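You operate a simulated robot arm through the tools that you are given. There is no shell and no other tool. Be economical: measure what you need, move in short steps, check, and stop when the job is done.

The job below is to be done with a simulated robot arm. You get a single attempt, and the scene is never put back.

Task
Empty the pan into the crumbs tub and lock its lid again.
Fine: none beside it; the lid waits on the tub stand; pan back where it lay; other tubs stay shut.

It is judged by the outcome, as a careful person would: the job done as asked, and still so three seconds after it is handed in. It fails if anything else is knocked over, pushed out of place, dropped, spilled or broken. A push-on lid holds only when it is set on centred and level and pressed home; a screw cap is set on level and turned clockwise until tight.

Robot
A 6-joint arm with a two-finger gripper, on a carriage that runs on a rail from [0.417, 0] to [-1.923, 0] (x, y) and turns from -3.054 to 2.74 rad about z. Base frame: it is fixed where the carriage stands at the start and does not move with it; the origin is on the floor, on the carriage's upright axis, x ahead of it, y to its left, z up. Units: m, rad, N and s.
It reaches about 0.949 m from its shoulder. Its first joint turns from -2.897 to 2.897 rad. Places, roughly: clay tub [0.75, -3.25, 0.25]; crank tub [0.75, -3.5, 0.25]; crumbs tub collar [0.9, -0.2, 0.8]; grey tub lid [0.75, -3.5, 0.25]; tub stand top [1, 0.1, 0.6]. Payload 2.54 kg.
Tool frame: the origin (TCP) lies between the finger pads and is the grasp point; the fingertips stand 0.023 m ahead of it; z points along the fingers, y is the line along which they close. Largest opening 0.126 m; the body of the gripper starts 0.082 m behind the TCP.
Orientation is told as [roll, pitch, yaw] about the base's x, y, z axes, in that order, counted from this pose: with the fingers straight down and closing along the base's y, the tool's x points along the base's -x, its y along +y and its z along -z.

Tools
- The arm moves only by the tool servo_tool. Its arguments are lists of equal length, an entry for each row: "delta_pos": the shift along the tool's x, y, z in m, a list of three; "dr": the turn, a rotation vector about the tool's x, y, z in rad, a list of three; "hand": the finger opening in m, from 0 to 0.126. In form: {"delta_pos": [[x, y, z], ...], "dr": [[wx, wy, wz], ...], "hand": [hand, ...]}. A call has 1 to 8 rows; each row is the pose to reach, as a shift and turn from the pose commanded when the call began, along the tool's axes at that moment. A row lasts 0.2 s, in which the tool goes at most 0.05 m and 0.15 rad; a call with a longer step from one row to the next is refused whole, and so is a gripper value outside its range. Where a pose cannot be reached the arm comes as near as it can. A force on the tool above 60 N (or 10 N above the force at the start of the call, whichever is more), or a blocked arm, ends the call early, and 0.2 s more pass. Each finger halts on what it meets, pressing with about 42 N; the grip force reading is that of the motor and also rises with nothing between the fingers. The clock runs only during rows and for 0.2 s after the last one: add rows that repeat a pose to give the fingers time. It gives the time, the measured TCP pose, the force on the tool (base axes), the opening and the grip force at its end, in the units of the frame above (readings bear some noise), with the torque about the TCP (base axes, N m) and any sound that the robot's microphone picked up.
- Cameras (640 x 400 px; columns grow to the right, rows downward): "scene" is now at [0.0575, 0.1699, 1.5139]; the picture's right is [-0.36, -0.93, 0.00], its down [-0.62, 0.24, -0.74] and it looks along [0.69, -0.27, -0.67] (base axes); focal length 255 px, centre (320, 200). "wrist" rides on the gripper at [0.082, 0.014, -0.122] in the tool frame; the picture's right is [-0.17, 0.99, 0.00], its down [-0.79, -0.13, -0.60] and it looks along [-0.59, -0.10, 0.80] (tool axes); focal length 243 px, centre (320, 200). There is no depth. A picture from a camera that has moved, and an enlarged one, comes with that camera's place and axes in the base frame and with its lens.
- camera(camera): a new picture of that camera. The clock stands still meanwhile.
- move_column(by): slides the trunk up (or, below 0, down) by that many m; the arm and the scene camera ride with it, the base frame stays. It gives what a move gives, with no picture.
- roll_base(legs): drives the robot by 1 to 6 legs, each [ahead, left, turn to the left] in m, m and rad, along the robot's own axes; the way and the turn of a leg run together, so that a leg with both is an arc; at most 1.5 m and 3.142 rad a leg. The arm and the cameras ride along, it lands a little off, and it stops where it bumps. It keeps to its track: a leg is cut to what the track allows. It gives what a move gives.
- head_to(pan, tilt): turns the head with the scene camera to pan (to the left, within 2.094 rad either way) and tilt (down, from -0.506 to 1.204), counted from straight ahead of the robot. It gives what a move gives.
- close_up(camera, box): a new picture of the part [left, top, right, bottom] of that camera's present view, enlarged. The clock stands still meanwhile.
- sign_off(): hands the job in; it is judged then, once.

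Work in short steps. Places have to be worked out from the pictures, the camera data and where the tool is seen: move nearer, look again, correct. Check each grasp and each placing, and mend what went wrong. You have 120 turns and 82 pictures in all, those below and enlarged ones among them. Open the gripper and draw the arm clear of the work before you hand the job in, unless the task says otherwise; then end with one line.

The tools are called as a command line: name --argument value ..., lists and objects as JSON in quotes. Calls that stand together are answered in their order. servo_tool: Moves the arm, as the interface text tells. Its arguments: {"type":"object","properties":{"delta_pos":{"type":"array","items":{"type":"array","items":{"type":"number"}}},"dr":{"type":"array","items":{"type":"array","items":{"type":"number"}}},"hand":{"type":"array","items":{"type":"number"}}},"required":["delta_pos","dr","hand"]} The other tools are called the same way: move_column (by) slides the trunk up or down; roll_base (legs) drives the base; head_to (pan, tilt) turns the head that bears the scene camera; camera (camera) takes a picture; close_up (camera, box) takes an enlarged picture of a part of a camera's view; sign_off () hands the job in.

At the start:

```text
time_s: 0.0
tool_pos: [0.5313, -0.1822, 1.1711]
orientation: [-0.001, 0.0, -0.001]
contact_force: [0.8, 0.2, -0.5]
moment: [-0.01, 0.01, -0.02]
gripper_width: 0.1261
finger_force: 0.1
trunk travel left (down, up): [-0.325, 0.165]
robot x, y, heading: [0.0024, 0.0033, 0.003]
head pan, tilt: [-0.372, 0.73]
```

scene: 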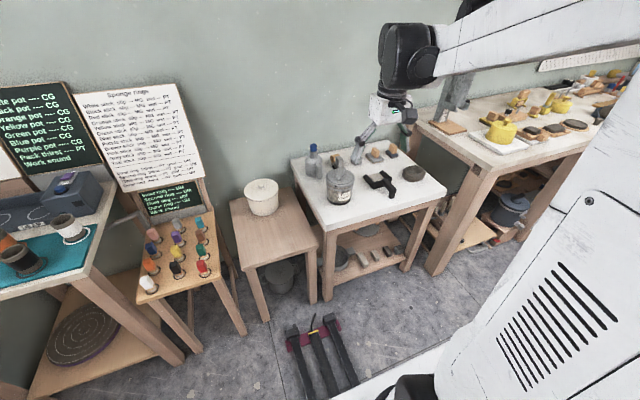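
wrist: 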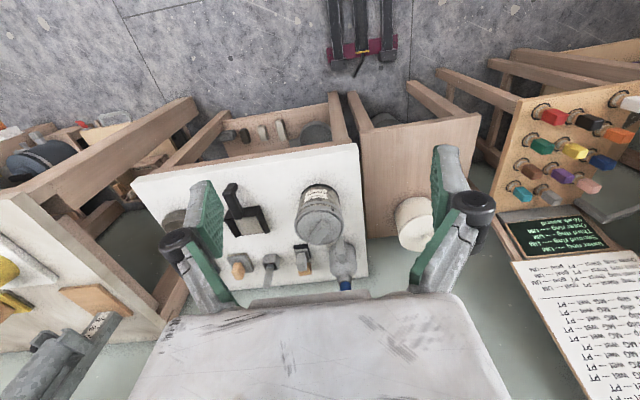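

The scene shows a grey jar on a white table near (0.9,-0.2) and a low wooden stand with a white pot beside it. I'll zoom in on both.

close_up --camera "scene" --box '[220, 130, 460, 280]'

close_up --camera "wrist" --box '[120, 80, 500, 318]'

```text
2.67 times, centred on (340, 205) of scene
camera zoom: at [0.0575, 0.1699, 1.5139], right [-0.36, -0.93, 0.0], down [-0.62, 0.24, -0.74], along [0.69, -0.27, -0.67], focal length 681 px, centre (267, 187)
```

zoom: 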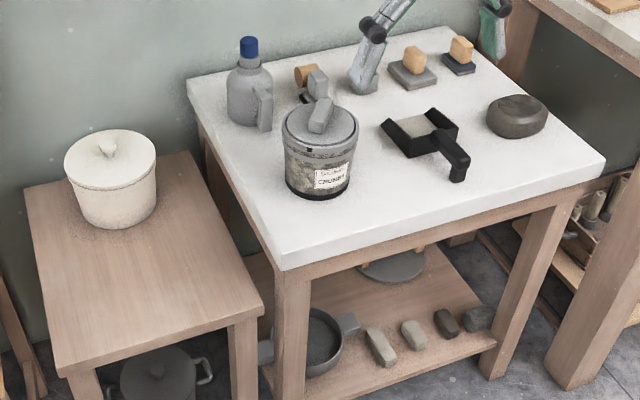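

```text
1.68 times, centred on (310, 199) of wrist
camera zoom: at [0.4484, -0.1681, 1.2913], right [0.17, 0.99, 0.0], down [0.79, -0.13, 0.6], along [0.59, -0.1, -0.8], focal length 408 px, centre (337, 202)
```

zoom: 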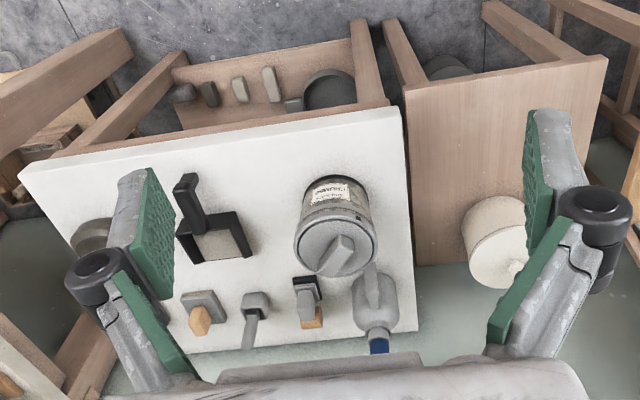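

The black dustpan with a handle on the white table looks like the pan; the grey tub has a lid with a bar knob. I'll zoom further on both.

close_up --camera "scene" --box '[315, 150, 375, 210]'

close_up --camera "scene" --box '[355, 160, 405, 205]'

close_up --camera "wrist" --box '[200, 170, 360, 290]'

```text
6.67 times, centred on (345, 180) of scene
camera zoom: at [0.0575, 0.1699, 1.5139], right [-0.36, -0.93, 0.0], down [-0.62, 0.24, -0.74], along [0.69, -0.27, -0.67], focal length 1702 px, centre (153, 333)
```

zoom: 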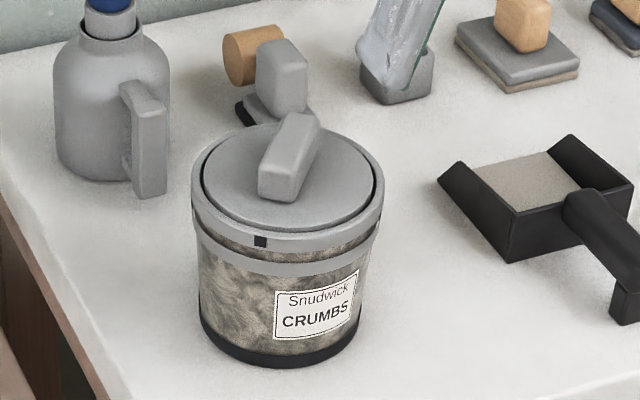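

```text
8.89 times, centred on (380, 182) of scene
camera zoom: at [0.0575, 0.1699, 1.5139], right [-0.36, -0.93, 0.0], down [-0.62, 0.24, -0.74], along [0.69, -0.27, -0.67], focal length 2269 px, centre (-213, 356)
```

zoom: 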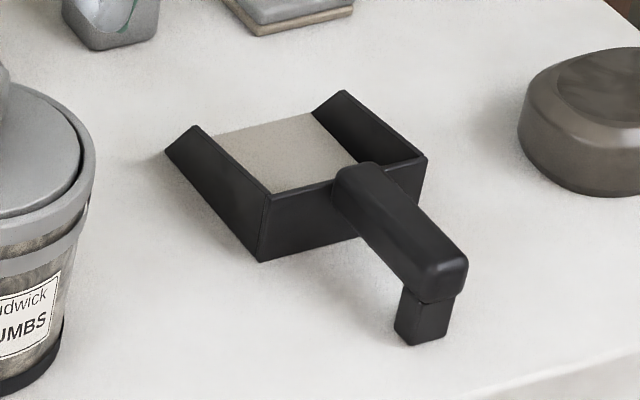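

```text
3.33 times, centred on (280, 230) of wrist
camera zoom: at [0.4484, -0.1681, 1.2913], right [0.17, 0.99, 0.0], down [0.79, -0.13, 0.6], along [0.59, -0.1, -0.8], focal length 809 px, centre (453, 100)
```

zoom: 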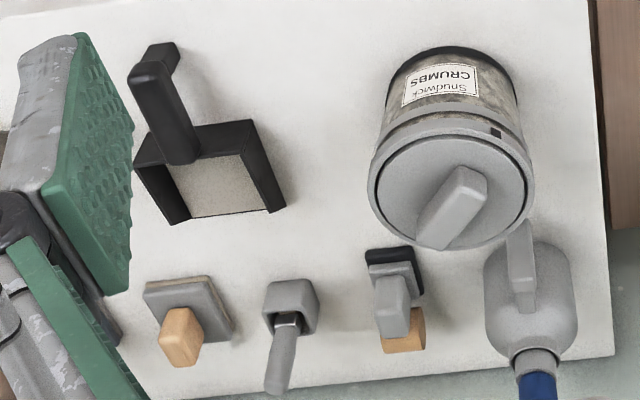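

The lid sits in a marked collar, with a bar knob. I'll read the boards in case they hold rules, then move nearer.

close_up --camera "scene" --box '[100, 80, 220, 220]'

close_up --camera "scene" --box '[0, 70, 110, 190]'

servo_tool --delta_pos '[[-0.04, 0, 0], [-0.08, -0.02, 0.0], [-0.12, -0.04, 0.02], [-0.16, -0.06, 0.04], [-0.2, -0.06, 0.06]]' --dr '[[0, 0, 0], [0, 0, 0], [0, 0, 0], [0, 0, 0], [0, 0, 0]]' --hand '[0.126, 0.126, 0.126, 0.126, 0.126]'

camera --camera "wrist"

camera --camera "scene"

```text
2.86 times, centred on (160, 150) of scene
camera zoom: at [0.0575, 0.1699, 1.5139], right [-0.36, -0.93, 0.0], down [-0.62, 0.24, -0.74], along [0.69, -0.27, -0.67], focal length 729 px, centre (777, 343)
```

zoom: 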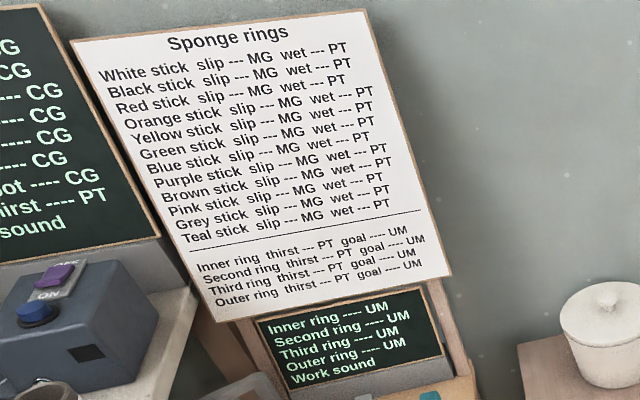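

```text
3.33 times, centred on (55, 130) of scene
camera zoom: at [0.0575, 0.1699, 1.5139], right [-0.36, -0.93, 0.0], down [-0.62, 0.24, -0.74], along [0.69, -0.27, -0.67], focal length 851 px, centre (1203, 433)
```

zoom: 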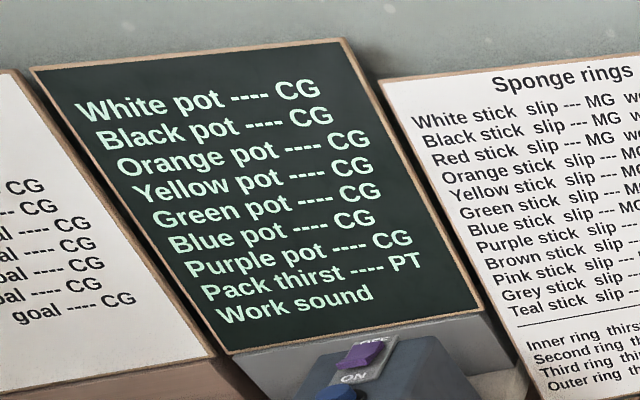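

```text
time_s: 1.2
tool_pos: [0.7337, -0.2425, 1.1084]
orientation: [0.0, -0.001, 0.0]
contact_force: [0.7, 0.2, -0.6]
moment: [0.0, -0.03, 0.03]
gripper_width: 0.1258
finger_force: 0.1
trunk travel left (down, up): [-0.325, 0.165]
robot x, y, heading: [-0.0007, 0.0006, -0.003]
head pan, tilt: [-0.372, 0.73]
```

```text
72 pictures are left
camera wrist: at [0.6494, -0.2285, 1.23], right [0.17, 0.99, 0.0], down [0.79, -0.13, 0.6], along [0.59, -0.1, -0.8], focal length 243 px, centre (320, 200)
```

wrist: 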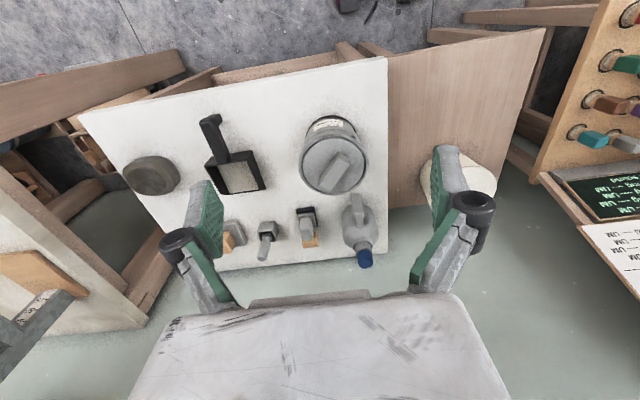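

```text
71 pictures are left
camera scene: at [0.0577, 0.1695, 1.5138], right [-0.36, -0.93, 0.0], down [-0.62, 0.24, -0.74], along [0.69, -0.27, -0.67], focal length 255 px, centre (320, 200)
```

scene: 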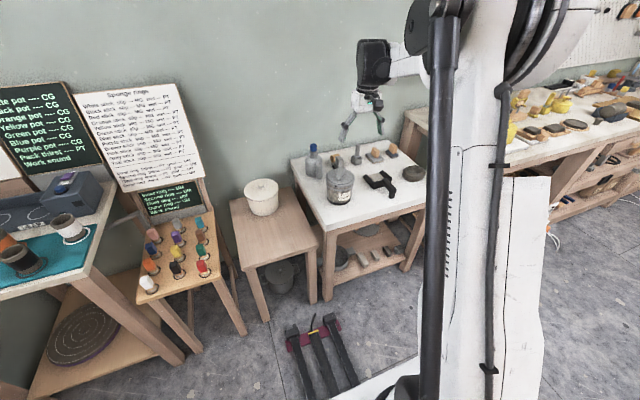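

I'll zoom in on the tub from this nearer pose.

close_up --camera "wrist" --box '[290, 105, 380, 205]'

close_up --camera "wrist" --box '[190, 105, 280, 205]'

```text
4.00 times, centred on (335, 155) of wrist
camera zoom: at [0.6494, -0.2285, 1.23], right [0.17, 0.99, 0.0], down [0.79, -0.13, 0.6], along [0.59, -0.1, -0.8], focal length 970 px, centre (260, 380)
```

zoom: 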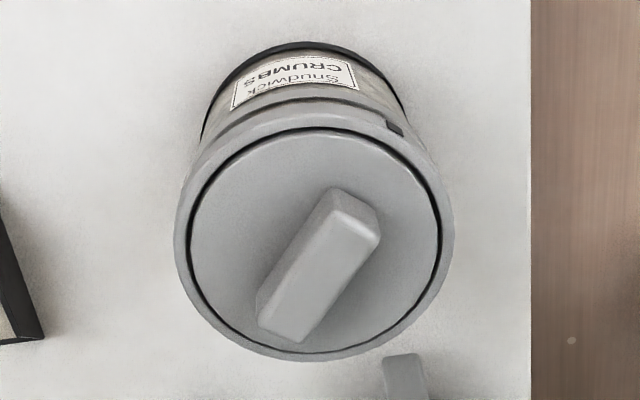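

```text
4.00 times, centred on (235, 155) of wrist
camera zoom: at [0.6494, -0.2285, 1.23], right [0.17, 0.99, 0.0], down [0.79, -0.13, 0.6], along [0.59, -0.1, -0.8], focal length 970 px, centre (660, 380)
```

zoom: 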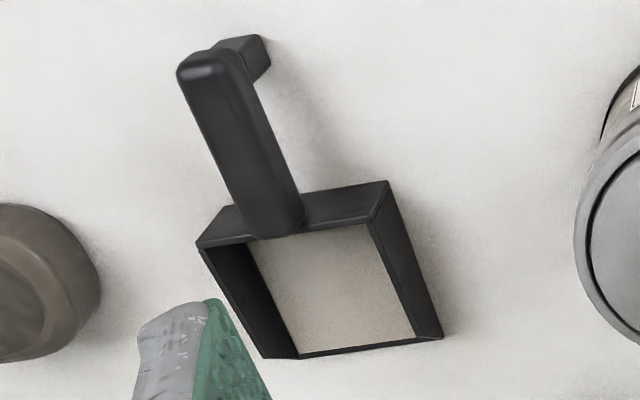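

The bar points at the black mark on the collar, so aligned probably means locked; the bar lies about -37° in base. I'll move above the lid and yaw the gripper to straddle the bar, then check.

servo_tool --delta_pos '[[-0.03, 0, 0], [-0.06, 0, 0.03], [-0.1, 0, 0.07], [-0.131, 0, 0.11], [-0.131, 0, 0.14]]' --dr '[[0, 0, 0.14], [0, 0, 0.28], [0, 0, 0.42], [0, 0, 0.56], [0, 0, 0.646]]' --hand '[0.126, 0.126, 0.1, 0.08, 0.07]'

camera --camera "wrist"

close_up --camera "scene" --box '[300, 80, 420, 220]'

```text
refused: row 3 steps farther than a row can; nothing moved
```

```text
68 pictures are left
camera wrist: at [0.6494, -0.2285, 1.23], right [0.17, 0.99, 0.0], down [0.79, -0.13, 0.6], along [0.59, -0.1, -0.8], focal length 243 px, centre (320, 200)
```

wrist: 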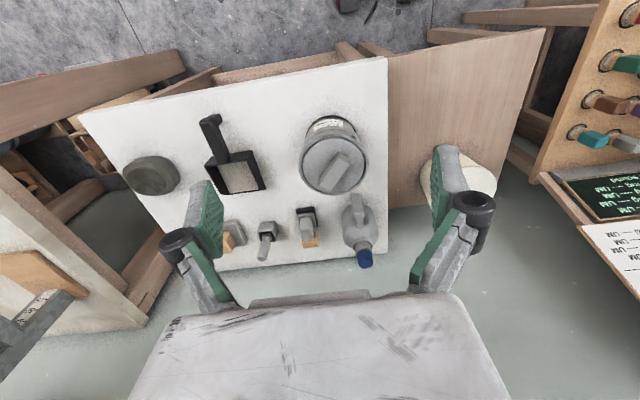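

```text
2.86 times, centred on (360, 150) of scene
camera zoom: at [0.0577, 0.1695, 1.5138], right [-0.36, -0.93, 0.0], down [-0.62, 0.24, -0.74], along [0.69, -0.27, -0.67], focal length 729 px, centre (206, 343)
```

zoom: 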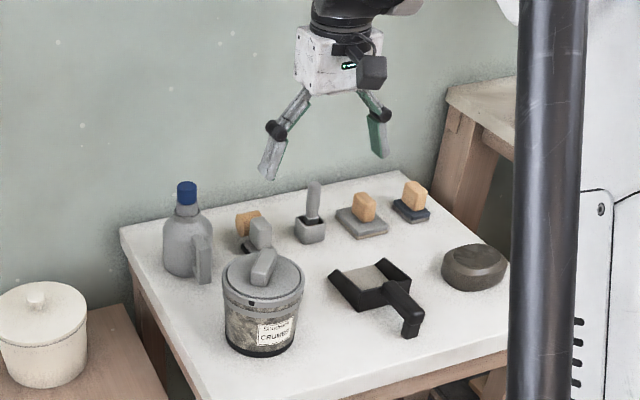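

One step was too long; I'll repeat it with smaller steps.

servo_tool --delta_pos '[[-0.025, 0, 0.01], [-0.055, 0, 0.035], [-0.085, 0, 0.065], [-0.11, 0, 0.1], [-0.131, 0, 0.135], [-0.131, 0, 0.14]]' --dr '[[0, 0, 0.14], [0, 0, 0.28], [0, 0, 0.42], [0, 0, 0.56], [0, 0, 0.646], [0, 0, 0.646]]' --hand '[0.126, 0.126, 0.1, 0.08, 0.07, 0.07]'

camera --camera "wrist"

close_up --camera "scene" --box '[300, 80, 420, 220]'

```text
time_s: 2.6
tool_pos: [0.8638, -0.2413, 0.9711]
orientation: [-0.001, 0.001, -0.645]
contact_force: [0.0, 0.4, -0.1]
moment: [0.01, 0.04, 0.0]
gripper_width: 0.0695
finger_force: 0.2
trunk travel left (down, up): [-0.325, 0.165]
robot x, y, heading: [0.0009, -0.0001, -0.004]
head pan, tilt: [-0.372, 0.73]
```

```text
66 pictures are left
camera wrist: at [0.8061, -0.1801, 1.0917], right [0.73, 0.69, 0.0], down [0.55, -0.58, 0.6], along [0.41, -0.43, -0.8], focal length 243 px, centre (320, 200)
```

wrist: 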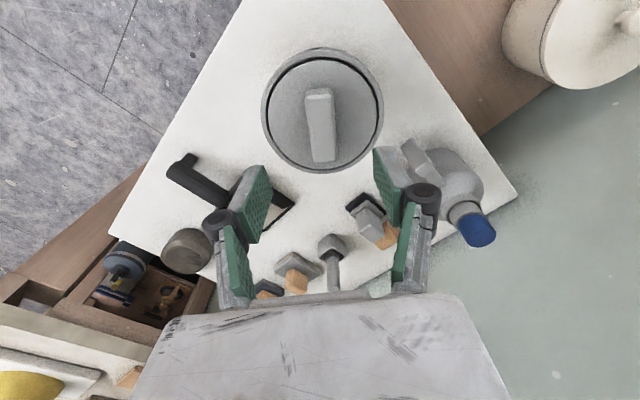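

```text
2.86 times, centred on (360, 150) of scene
camera zoom: at [0.058, 0.1698, 1.5139], right [-0.36, -0.93, 0.0], down [-0.62, 0.24, -0.74], along [0.69, -0.27, -0.67], focal length 729 px, centre (206, 343)
```

zoom: 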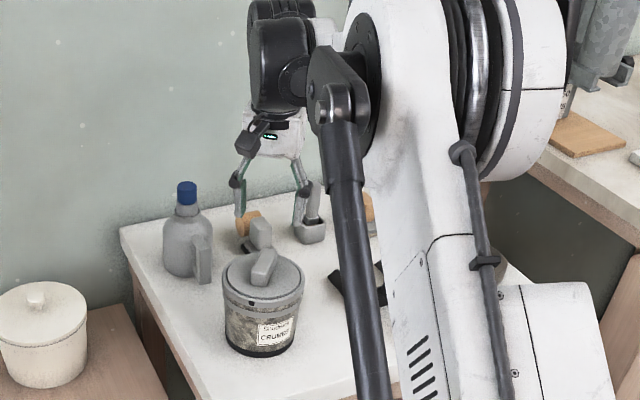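

The lid centre is right under the TCP and the bar is aligned with the tool to about 2°. I'll descend to just above the lid in steps.

servo_tool --delta_pos '[[0, 0, 0.04], [0, 0, 0.075], [0, 0, 0.1], [0, 0, 0.11]]' --dr '[[0, 0, 0], [0, 0, 0], [0, 0, 0], [0, 0, 0]]' --hand '[0.06, 0.06, 0.06, 0.06]'

camera --camera "wrist"

close_up --camera "scene" --box '[300, 120, 400, 220]'

```text
time_s: 3.6
tool_pos: [0.8621, -0.2401, 0.8657]
orientation: [0.002, -0.005, -0.645]
contact_force: [9.9, -4.3, 53.3]
moment: [0.15, -0.21, 0.0]
gripper_width: 0.0691
finger_force: 19.6
trunk travel left (down, up): [-0.325, 0.165]
robot x, y, heading: [-0.0001, -0.0008, 0.003]
head pan, tilt: [-0.372, 0.73]
```

```text
64 pictures are left
camera wrist: at [0.8033, -0.1795, 0.9857], right [0.73, 0.69, 0.0], down [0.55, -0.58, 0.6], along [0.41, -0.43, -0.8], focal length 243 px, centre (320, 200)
```

wrist: 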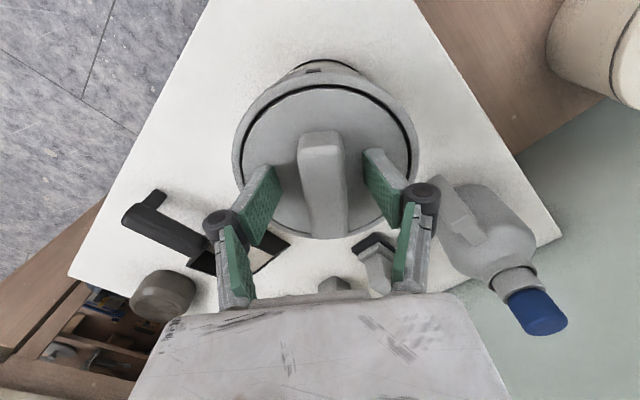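

```text
4.00 times, centred on (350, 170) of scene
camera zoom: at [0.0545, 0.1707, 1.5146], right [-0.36, -0.93, 0.0], down [-0.62, 0.24, -0.75], along [0.7, -0.27, -0.67], focal length 1021 px, centre (200, 320)
```

zoom: 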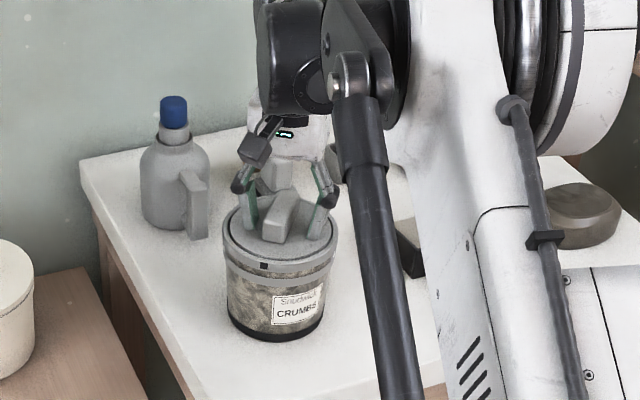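

Fingertips touched the lid (lid top ≈ z 0.843). I'll raise 6 mm, shift slightly to centre, and close on the bar.

servo_tool --delta_pos '[[0, 0, -0.009], [-0.003, 0.003, -0.009], [-0.003, 0.003, -0.009], [-0.003, 0.003, -0.009], [-0.003, 0.003, -0.009]]' --dr '[[0, 0, 0], [0, 0, 0], [0, 0, 0], [0, 0, 0], [0, 0, 0]]' --hand '[0.066, 0.066, 0.03, 0.015, 0.015]'

camera --camera "wrist"

```text
time_s: 4.8
tool_pos: [0.8652, -0.2395, 0.8696]
orientation: [-0.001, -0.001, -0.646]
contact_force: [-0.4, 4.6, -3.1]
moment: [0.17, 0.05, -0.03]
gripper_width: 0.026
finger_force: 42.1
trunk travel left (down, up): [-0.325, 0.165]
robot x, y, heading: [0.0003, 0.0008, -0.005]
head pan, tilt: [-0.372, 0.73]
```

```text
62 pictures are left
camera wrist: at [0.8087, -0.1797, 0.9906], right [0.73, 0.69, 0.0], down [0.55, -0.58, 0.6], along [0.41, -0.43, -0.8], focal length 243 px, centre (320, 200)
```

wrist: 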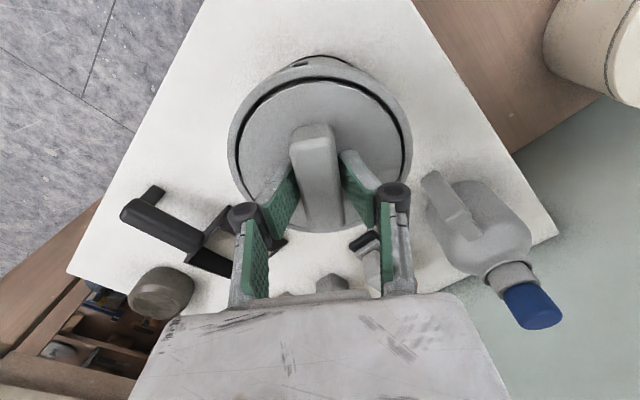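

The bar is gripped firmly (0.026 m). I'll turn counter-clockwise (from above) a little and watch the torque.

servo_tool --delta_pos '[[0, 0, 0], [0, 0, 0], [0, 0, 0]]' --dr '[[0, 0, -0.08], [0, 0, -0.16], [0, 0, -0.2]]' --hand '[0.015, 0.015, 0.015]'

close_up --camera "wrist" --box '[200, 40, 440, 260]'

```text
time_s: 5.6
tool_pos: [0.8666, -0.2398, 0.8703]
orientation: [0.0, -0.001, -0.446]
contact_force: [-0.1, 6.7, -1.7]
moment: [0.45, 0.07, -0.04]
gripper_width: 0.026
finger_force: 41.9
trunk travel left (down, up): [-0.325, 0.165]
robot x, y, heading: [-0.0018, 0.0019, -0.004]
head pan, tilt: [-0.372, 0.73]
```

```text
1.82 times, centred on (320, 150) of wrist
camera zoom: at [0.7976, -0.1928, 0.9908], right [0.57, 0.82, 0.0], down [0.66, -0.46, 0.6], along [0.49, -0.34, -0.8], focal length 441 px, centre (320, 291)
```

zoom: 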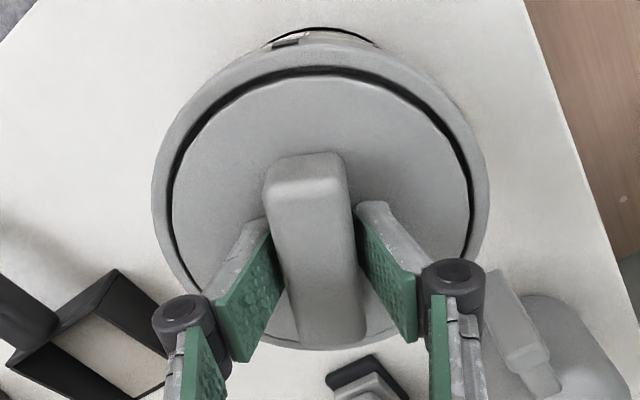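

The mark seems to have stayed in the same image position, so the whole tub or collar may be turning with the grip. I'll check from the scene camera.

close_up --camera "scene" --box '[315, 150, 375, 210]'

```text
6.67 times, centred on (345, 180) of scene
camera zoom: at [0.0578, 0.1703, 1.5138], right [-0.36, -0.93, 0.0], down [-0.62, 0.24, -0.74], along [0.69, -0.27, -0.67], focal length 1702 px, centre (153, 333)
```

zoom: 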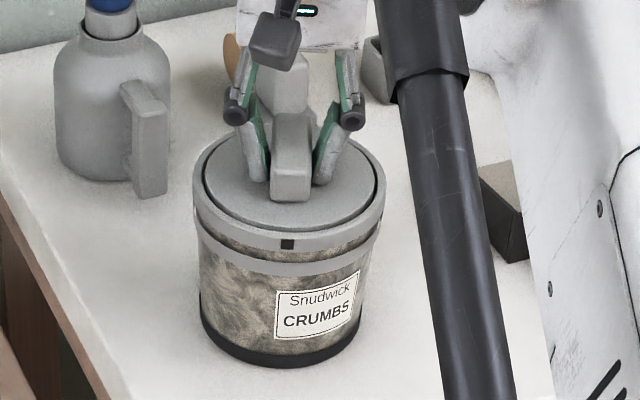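

The label stayed, while the lid (with its mark) turned with the bar at low torque: it is a twist/screw lid. I'll continue counter-clockwise.

servo_tool --delta_pos '[[0, 0, 0], [0, 0, 0], [0, 0, 0], [0, 0, 0], [0, 0, 0], [0, 0, 0]]' --dr '[[0, 0, -0.1], [0, 0, -0.2], [0, 0, -0.3], [0, 0, -0.4], [0, 0, -0.5], [0, 0, -0.5]]' --hand '[0.015, 0.015, 0.015, 0.015, 0.015, 0.015]'

close_up --camera "scene" --box '[315, 150, 375, 210]'

```text
time_s: 7.0
tool_pos: [0.8645, -0.2427, 0.8698]
orientation: [-0.001, -0.001, 0.054]
contact_force: [-1.9, -0.7, 5.6]
moment: [-0.1, -0.09, -0.07]
gripper_width: 0.0262
finger_force: 41.8
trunk travel left (down, up): [-0.325, 0.165]
robot x, y, heading: [0.0001, 0.001, -0.001]
head pan, tilt: [-0.372, 0.73]
```

```text
6.67 times, centred on (345, 180) of scene
camera zoom: at [0.0569, 0.17, 1.5139], right [-0.36, -0.93, 0.0], down [-0.62, 0.24, -0.75], along [0.69, -0.27, -0.67], focal length 1702 px, centre (153, 333)
```

zoom: 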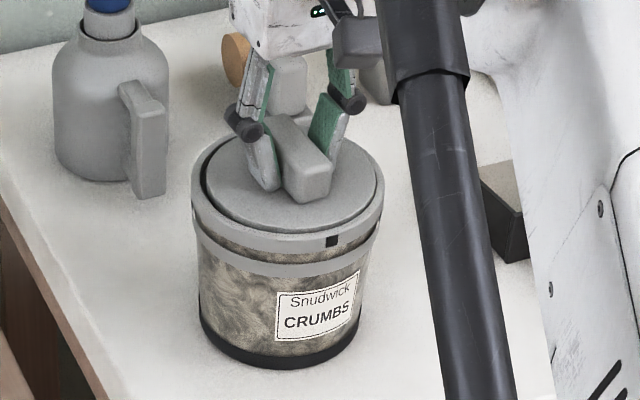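

No stop met after 0.7 rad. I'll test with a 4 mm lift.

servo_tool --delta_pos '[[0, 0, -0.002], [0, 0, -0.004], [0, 0, -0.004]]' --dr '[[0, 0, 0], [0, 0, 0], [0, 0, 0]]' --hand '[0.015, 0.015, 0.015]'

close_up --camera "scene" --box '[315, 150, 375, 210]'

```text
time_s: 7.8
tool_pos: [0.8663, -0.2417, 0.8742]
orientation: [0.002, -0.001, 0.054]
contact_force: [0.3, 0.0, -0.5]
moment: [-0.01, 0.02, -0.01]
gripper_width: 0.0263
finger_force: 42.2
trunk travel left (down, up): [-0.325, 0.165]
robot x, y, heading: [0.0021, -0.0, 0.004]
head pan, tilt: [-0.372, 0.73]
```

```text
6.67 times, centred on (345, 180) of scene
camera zoom: at [0.0576, 0.1699, 1.5138], right [-0.36, -0.93, 0.0], down [-0.62, 0.24, -0.74], along [0.69, -0.27, -0.67], focal length 1702 px, centre (153, 333)
```

zoom: 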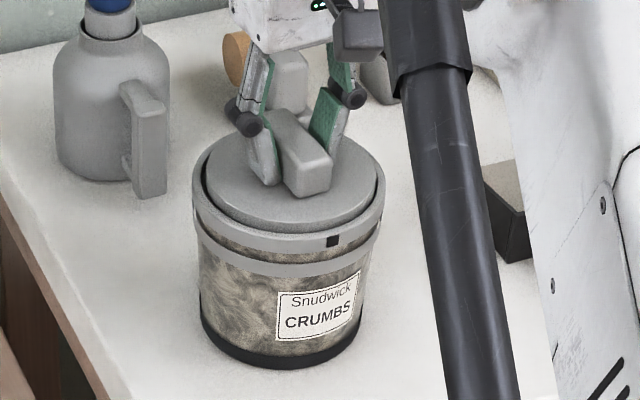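

The disc rises freely out of the collar with no load. I'll lift it clear.

servo_tool --delta_pos '[[0, 0, -0.015], [0, 0, -0.035], [0, 0, -0.06], [0, 0, -0.09], [0, 0, -0.09]]' --dr '[[0, 0, 0], [0, 0, 0], [0, 0, 0], [0, 0, 0], [0, 0, 0]]' --hand '[0.015, 0.015, 0.015, 0.015, 0.015]'

close_up --camera "scene" --box '[305, 120, 395, 210]'

close_up --camera "wrist" --box '[180, 20, 460, 260]'

```text
time_s: 9.0
tool_pos: [0.865, -0.2428, 0.9643]
orientation: [-0.001, 0.001, 0.055]
contact_force: [0.1, 0.8, 0.5]
moment: [0.03, -0.03, 0.0]
gripper_width: 0.0151
finger_force: 0.1
trunk travel left (down, up): [-0.325, 0.165]
robot x, y, heading: [0.0017, 0.0046, 0.002]
head pan, tilt: [-0.372, 0.73]
```

```text
4.44 times, centred on (350, 165) of scene
camera zoom: at [0.0573, 0.17, 1.5138], right [-0.36, -0.93, 0.0], down [-0.62, 0.24, -0.75], along [0.69, -0.27, -0.67], focal length 1134 px, centre (187, 356)
```

zoom: 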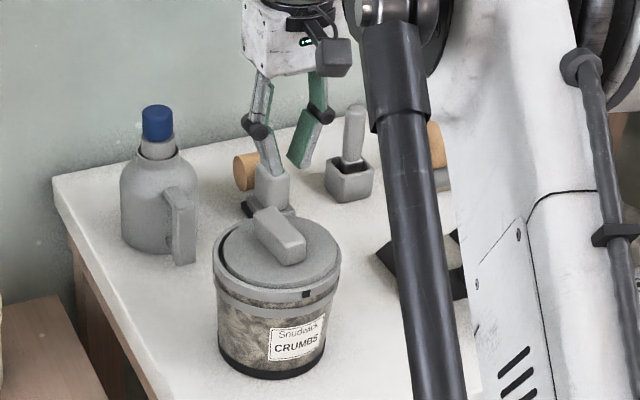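

```text
1.67 times, centred on (320, 140) of wrist
camera zoom: at [0.782, -0.2332, 1.0848], right [0.11, 0.99, 0.0], down [0.8, -0.09, 0.6], along [0.59, -0.07, -0.8], focal length 404 px, centre (320, 300)
```

zoom: 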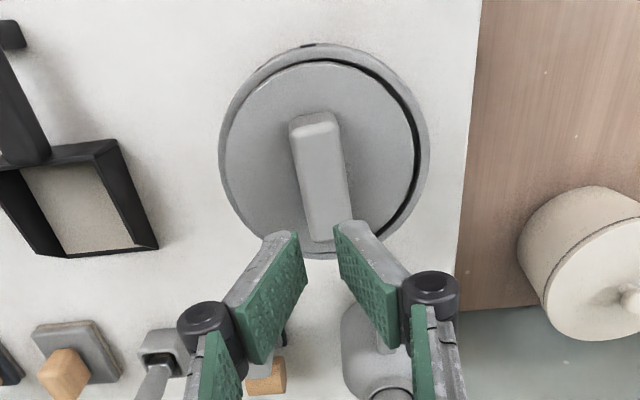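

The grip slipped off the bar; the lid was left on the collar, apparently a little off-centre. I'll look closely.

close_up --camera "scene" --box '[325, 155, 365, 195]'

close_up --camera "wrist" --box '[250, 40, 390, 180]'

```text
10.00 times, centred on (345, 175) of scene
camera zoom: at [0.0573, 0.17, 1.5138], right [-0.36, -0.93, 0.0], down [-0.62, 0.24, -0.75], along [0.69, -0.27, -0.67], focal length 2552 px, centre (70, 450)
```

zoom: 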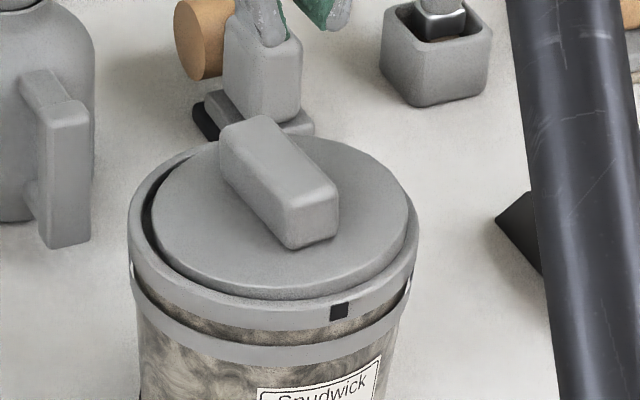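

```text
2.86 times, centred on (320, 110) of wrist
camera zoom: at [0.782, -0.2332, 1.0848], right [0.11, 0.99, 0.0], down [0.8, -0.09, 0.6], along [0.59, -0.07, -0.8], focal length 693 px, centre (320, 457)
```

zoom: 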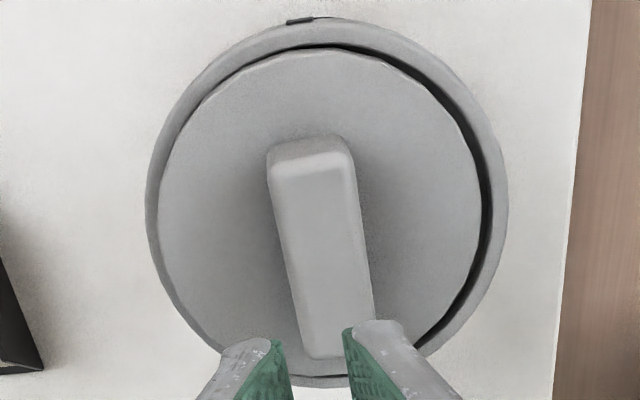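

The lid is loose and resting slightly off-centre. I'll regrip lower on the bar: shift 6 mm back, descend until near lid contact.

servo_tool --delta_pos '[[0.003, 0, 0.0], [0.006, 0, 0.03], [0.006, 0, 0.065], [0.006, 0, 0.088], [0.006, 0, 0.094]]' --dr '[[0, 0, 0], [0, 0, 0], [0, 0, 0], [0, 0, 0], [0, 0, 0]]' --hand '[0.05, 0.06, 0.06, 0.06, 0.06]'

close_up --camera "wrist" --box '[200, 40, 440, 260]'

close_up --camera "scene" --box '[320, 145, 370, 195]'

```text
time_s: 10.2
tool_pos: [0.8597, -0.242, 0.8689]
orientation: [-0.001, -0.001, 0.054]
contact_force: [-3.1, -1.0, 8.1]
moment: [-0.26, 0.24, 0.01]
gripper_width: 0.0636
finger_force: 0.4
trunk travel left (down, up): [-0.325, 0.165]
robot x, y, heading: [0.0024, -0.0019, 0.003]
head pan, tilt: [-0.372, 0.73]
```

```text
1.82 times, centred on (320, 150) of wrist
camera zoom: at [0.7763, -0.2328, 0.99], right [0.11, 0.99, 0.0], down [0.8, -0.09, 0.6], along [0.59, -0.07, -0.8], focal length 441 px, centre (320, 291)
```

zoom: 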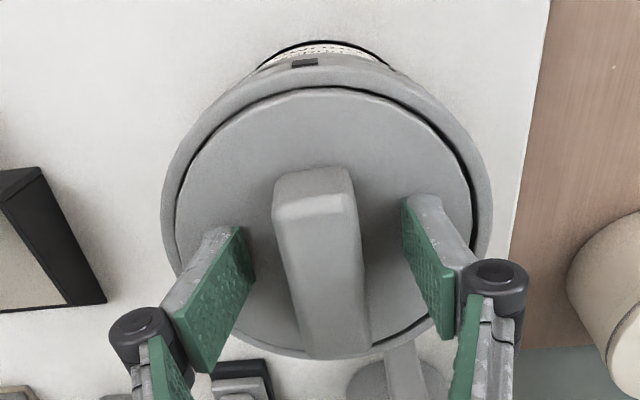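

```text
8.00 times, centred on (345, 170) of scene
camera zoom: at [0.057, 0.1696, 1.514], right [-0.36, -0.93, 0.0], down [-0.62, 0.24, -0.75], along [0.69, -0.27, -0.67], focal length 2042 px, centre (120, 440)
```

zoom: 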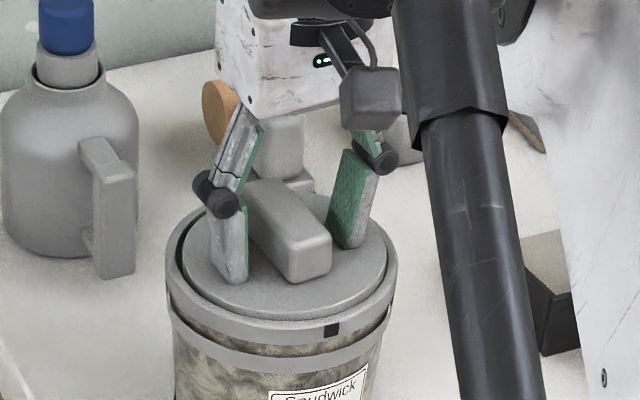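

Tips touch the lid lightly. I'll back off 1.5 mm, close, and lift slowly in small steps.

servo_tool --delta_pos '[[0, 0, -0.0015], [0, 0, -0.0015], [0, 0, -0.0015], [0, 0, -0.0015], [0, 0, -0.0015], [0, 0, -0.006], [0, 0, -0.01], [0, 0, -0.01]]' --dr '[[0, 0, 0], [0, 0, 0], [0, 0, 0], [0, 0, 0], [0, 0, 0], [0, 0, 0], [0, 0, 0], [0, 0, 0]]' --hand '[0.05, 0.03, 0.01, 0.01, 0.01, 0.01, 0.01, 0.01]'

close_up --camera "scene" --box '[320, 145, 370, 195]'

```text
time_s: 12.0
tool_pos: [0.8608, -0.2417, 0.88]
orientation: [0.0, 0.001, 0.055]
contact_force: [0.2, -0.2, 0.0]
moment: [-0.02, 0.01, 0.0]
gripper_width: 0.0261
finger_force: 41.5
trunk travel left (down, up): [-0.325, 0.165]
robot x, y, heading: [0.0008, -0.0016, 0.001]
head pan, tilt: [-0.372, 0.73]
```

```text
8.00 times, centred on (345, 170) of scene
camera zoom: at [0.0576, 0.1699, 1.5138], right [-0.36, -0.93, 0.0], down [-0.62, 0.24, -0.74], along [0.69, -0.27, -0.67], focal length 2042 px, centre (120, 440)
```

zoom: 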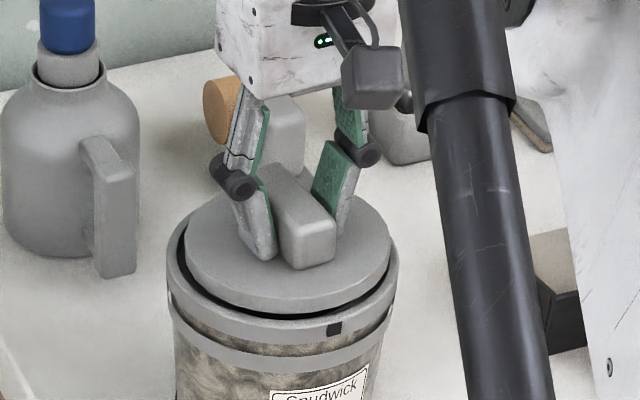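

The lid is held and coming up. I'll lift on slowly.

servo_tool --delta_pos '[[0, 0, -0.008], [0, 0, -0.016], [0, 0, -0.024], [0, 0, -0.032], [0, 0, -0.04], [0, 0, -0.048], [0, 0, -0.05]]' --dr '[[0, 0, 0], [0, 0, 0], [0, 0, 0], [0, 0, 0], [0, 0, 0], [0, 0, 0], [0, 0, 0]]' --hand '[0.01, 0.01, 0.01, 0.01, 0.01, 0.01, 0.01]'

close_up --camera "scene" --box '[305, 120, 385, 200]'

```text
time_s: 13.6
tool_pos: [0.8607, -0.2415, 0.9304]
orientation: [-0.001, 0.0, 0.056]
contact_force: [-1.3, -0.1, -0.6]
moment: [0.01, 0.0, 0.02]
gripper_width: 0.026
finger_force: 42.2
trunk travel left (down, up): [-0.325, 0.165]
robot x, y, heading: [-0.0009, -0.0004, -0.004]
head pan, tilt: [-0.372, 0.73]
```

```text
5.00 times, centred on (345, 160) of scene
camera zoom: at [0.0575, 0.1699, 1.5138], right [-0.36, -0.93, 0.0], down [-0.62, 0.24, -0.74], along [0.69, -0.27, -0.67], focal length 1276 px, centre (195, 400)
```

zoom: 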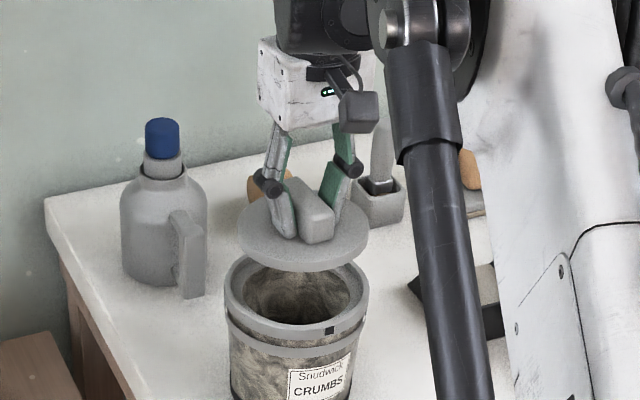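

The tub is open and the lid held level. I'll carry it slowly to above the stand's free front area.

servo_tool --delta_pos '[[0, 0.005, -0.01], [0, 0.025, -0.02], [0, 0.05, -0.02], [0.005, 0.08, -0.02], [0.01, 0.11, -0.02], [0.02, 0.14, -0.02], [0.02, 0.16, -0.02], [0.02, 0.17, -0.02]]' --dr '[[0, 0, 0], [0, 0, 0], [0, 0, 0], [0, 0, 0], [0, 0, 0], [0, 0, 0], [0, 0, 0], [0, 0, 0]]' --hand '[0.01, 0.01, 0.01, 0.01, 0.01, 0.01, 0.01, 0.01]'

servo_tool --delta_pos '[[0, 0.01, 0], [0, 0.03, 0], [0, 0.06, 0], [0, 0.09, 0], [0, 0.12, 0], [0, 0.145, 0], [0, 0.16, 0], [0, 0.16, 0]]' --dr '[[0, 0, 0], [0, 0, 0], [0, 0, 0], [0, 0, 0], [0, 0, 0], [0, 0, 0], [0, 0, 0], [0, 0, 0]]' --hand '[0.01, 0.01, 0.01, 0.01, 0.01, 0.01, 0.01, 0.01]'

camera --camera "wrist"

close_up --camera "scene" --box '[200, 80, 400, 280]'

```text
time_s: 15.4
tool_pos: [0.8304, -0.0728, 0.9501]
orientation: [0.0, 0.0, 0.054]
contact_force: [0.3, 0.1, -0.2]
moment: [0.0, -0.01, -0.01]
gripper_width: 0.0263
finger_force: 42.7
trunk travel left (down, up): [-0.325, 0.165]
robot x, y, heading: [-0.0008, 0.0016, -0.0]
head pan, tilt: [-0.372, 0.73]
```

```text
time_s: 17.2
tool_pos: [0.8223, 0.0882, 0.9508]
orientation: [-0.001, 0.0, 0.054]
contact_force: [-0.5, -0.1, -0.8]
moment: [0.0, 0.01, 0.02]
gripper_width: 0.0263
finger_force: 41.8
trunk travel left (down, up): [-0.325, 0.165]
robot x, y, heading: [-0.0009, -0.0005, 0.001]
head pan, tilt: [-0.372, 0.73]
```

```text
49 pictures are left
camera wrist: at [0.7394, 0.0974, 1.0714], right [0.11, 0.99, 0.0], down [0.8, -0.09, 0.6], along [0.59, -0.07, -0.8], focal length 243 px, centre (320, 200)
```

wrist: 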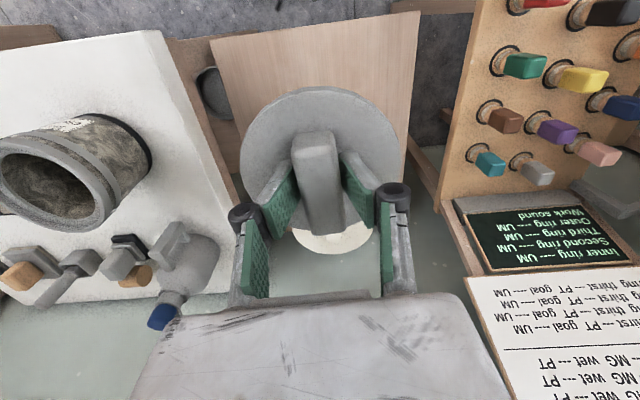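

```text
2.00 times, centred on (300, 180) of scene
camera zoom: at [0.0576, 0.1701, 1.5138], right [-0.36, -0.93, 0.0], down [-0.62, 0.24, -0.74], along [0.69, -0.27, -0.67], focal length 510 px, centre (360, 240)
```

zoom: 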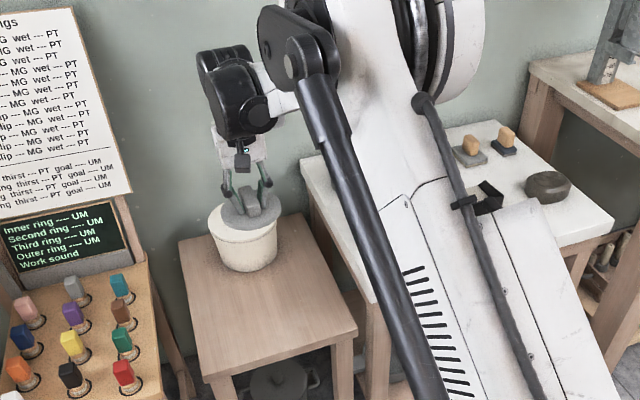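

Lid is over the stand's free area. Lowering it towards the top (z≈0.6).

servo_tool --delta_pos '[[0, 0, 0.02], [0, 0, 0.055], [0, 0, 0.095], [0, 0, 0.135], [0, 0, 0.175], [0, 0, 0.21], [0, 0, 0.235], [0, 0, 0.25]]' --dr '[[0, 0, 0], [0, 0, 0], [0, 0, 0], [0, 0, 0], [0, 0, 0], [0, 0, 0], [0, 0, 0], [0, 0, 0]]' --hand '[0.01, 0.01, 0.01, 0.01, 0.01, 0.01, 0.01, 0.01]'

camera --camera "wrist"

close_up --camera "scene" --box '[200, 150, 350, 300]'

```text
time_s: 19.0
tool_pos: [0.8209, 0.0871, 0.7007]
orientation: [0.0, 0.0, 0.053]
contact_force: [-0.3, 0.9, -1.5]
moment: [0.0, -0.01, 0.01]
gripper_width: 0.0263
finger_force: 42.0
trunk travel left (down, up): [-0.325, 0.165]
robot x, y, heading: [0.001, 0.0004, 0.002]
head pan, tilt: [-0.372, 0.73]
```

```text
47 pictures are left
camera wrist: at [0.7381, 0.0971, 0.8212], right [0.11, 0.99, 0.0], down [0.8, -0.09, 0.6], along [0.59, -0.07, -0.8], focal length 243 px, centre (320, 200)
```

wrist: 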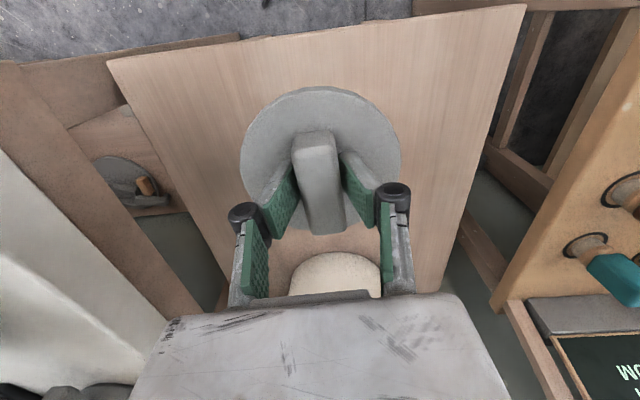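

```text
2.67 times, centred on (275, 225) of scene
camera zoom: at [0.0576, 0.1699, 1.5139], right [-0.36, -0.93, 0.0], down [-0.62, 0.24, -0.74], along [0.69, -0.27, -0.67], focal length 681 px, centre (440, 133)
```

zoom: 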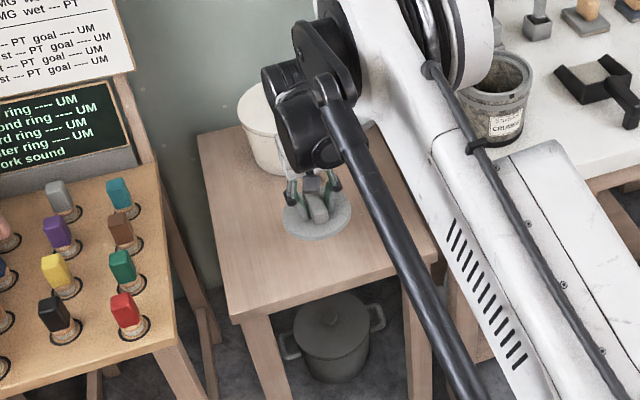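

Still clear. I'll continue lowering gently until contact.

servo_tool --delta_pos '[[0, 0, 0.02], [0, 0, 0.038], [0, 0, 0.046], [0, 0, 0.053], [0, 0, 0.059], [0, 0, 0.065], [0, 0, 0.071]]' --dr '[[0, 0, 0], [0, 0, 0], [0, 0, 0], [0, 0, 0], [0, 0, 0], [0, 0, 0], [0, 0, 0]]' --hand '[0.01, 0.01, 0.01, 0.01, 0.01, 0.01, 0.01]'

camera --camera "wrist"

```text
time_s: 20.6
tool_pos: [0.8236, 0.088, 0.629]
orientation: [0.0, 0.001, 0.052]
contact_force: [0.2, -0.9, -0.1]
moment: [0.05, -0.03, 0.01]
gripper_width: 0.0262
finger_force: 41.9
trunk travel left (down, up): [-0.325, 0.165]
robot x, y, heading: [-0.0011, -0.0006, -0.003]
head pan, tilt: [-0.372, 0.73]
```

```text
45 pictures are left
camera wrist: at [0.7392, 0.0959, 0.7498], right [0.11, 0.99, 0.0], down [0.8, -0.09, 0.6], along [0.59, -0.07, -0.8], focal length 243 px, centre (320, 200)
```

wrist: 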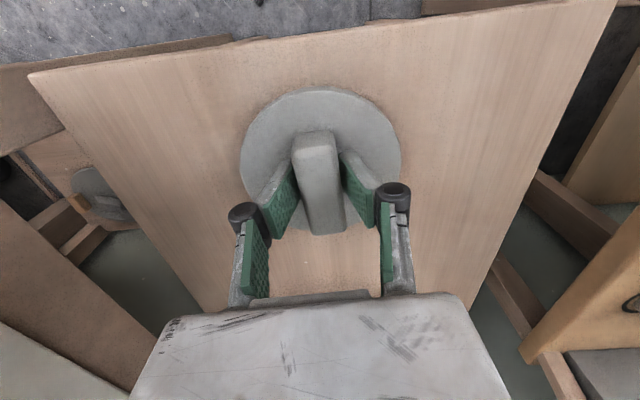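

No clear contact yet; lowering in 3 mm steps.

servo_tool --delta_pos '[[0, 0, 0.003], [0, 0, 0.006], [0, 0, 0.009], [0, 0, 0.012]]' --dr '[[0, 0, 0], [0, 0, 0], [0, 0, 0], [0, 0, 0]]' --hand '[0.01, 0.01, 0.01, 0.01]'

```text
time_s: 21.6
tool_pos: [0.8225, 0.0866, 0.6177]
orientation: [0.0, 0.0, 0.054]
contact_force: [0.5, 0.4, -1.2]
moment: [0.03, -0.01, -0.03]
gripper_width: 0.0261
finger_force: 42.2
trunk travel left (down, up): [-0.325, 0.165]
robot x, y, heading: [0.0024, -0.0, -0.001]
head pan, tilt: [-0.372, 0.73]
```

close_up --camera "scene" --box '[250, 195, 330, 275]'

```text
5.00 times, centred on (290, 235) of scene
camera zoom: at [0.0576, 0.1699, 1.5138], right [-0.36, -0.93, 0.0], down [-0.62, 0.24, -0.74], along [0.69, -0.27, -0.67], focal length 1276 px, centre (470, 25)
```

zoom: 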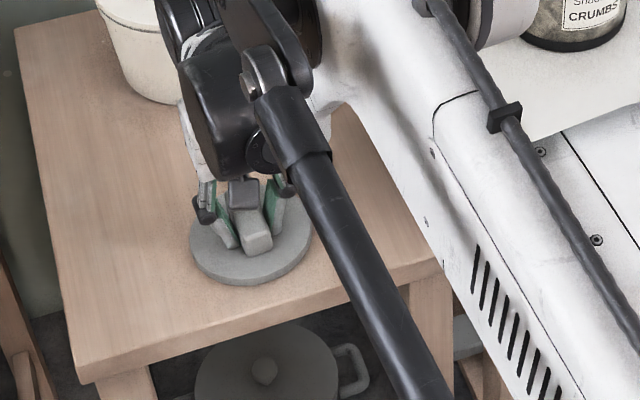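

The I see the lid just above the surface (I had no contact force yet). Lowering further in 2 mm steps.

servo_tool --delta_pos '[[0, 0, 0.002], [0, 0, 0.004], [0, 0, 0.006], [0, 0, 0.008]]' --dr '[[0, 0, 0], [0, 0, 0], [0, 0, 0], [0, 0, 0]]' --hand '[0.01, 0.01, 0.01, 0.01]'

```text
time_s: 22.6
tool_pos: [0.8222, 0.0868, 0.6126]
orientation: [-0.001, -0.002, 0.054]
contact_force: [5.5, -1.9, 53.3]
moment: [-0.01, -0.04, -0.07]
gripper_width: 0.026
finger_force: 42.1
trunk travel left (down, up): [-0.325, 0.165]
robot x, y, heading: [-0.0022, -0.0012, 0.001]
head pan, tilt: [-0.372, 0.73]
```

Contact at z ≈ 0.613 (53 N). I'll relax the press, open the fingers, and rise.

servo_tool --delta_pos '[[0, 0, -0.004], [0, 0, -0.004], [0, 0, -0.004], [0, 0, -0.01], [0, 0, -0.05], [0, 0, -0.1], [0, 0, -0.15], [0, 0, -0.2]]' --dr '[[0, 0, 0], [0, 0, 0], [0, 0, 0], [0, 0, 0], [0, 0, 0], [0, 0, 0], [0, 0, 0], [0, 0, 0]]' --hand '[0.02, 0.05, 0.07, 0.07, 0.07, 0.07, 0.07, 0.07]'

camera --camera "wrist"

```text
time_s: 24.4
tool_pos: [0.82, 0.0881, 0.8091]
orientation: [0.0, 0.0, 0.056]
contact_force: [-0.1, -0.2, 0.4]
moment: [-0.01, 0.04, 0.0]
gripper_width: 0.07
finger_force: 0.1
trunk travel left (down, up): [-0.325, 0.165]
robot x, y, heading: [-0.0007, -0.0043, -0.002]
head pan, tilt: [-0.372, 0.73]
```

```text
43 pictures are left
camera wrist: at [0.7366, 0.098, 0.9301], right [0.11, 0.99, 0.0], down [0.8, -0.09, 0.6], along [0.59, -0.07, -0.8], focal length 243 px, centre (320, 200)
```

wrist: 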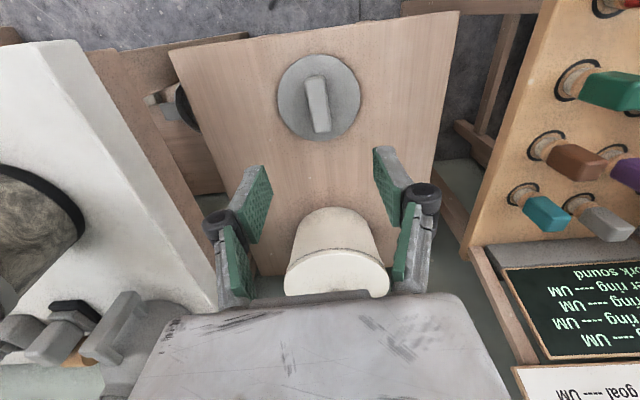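

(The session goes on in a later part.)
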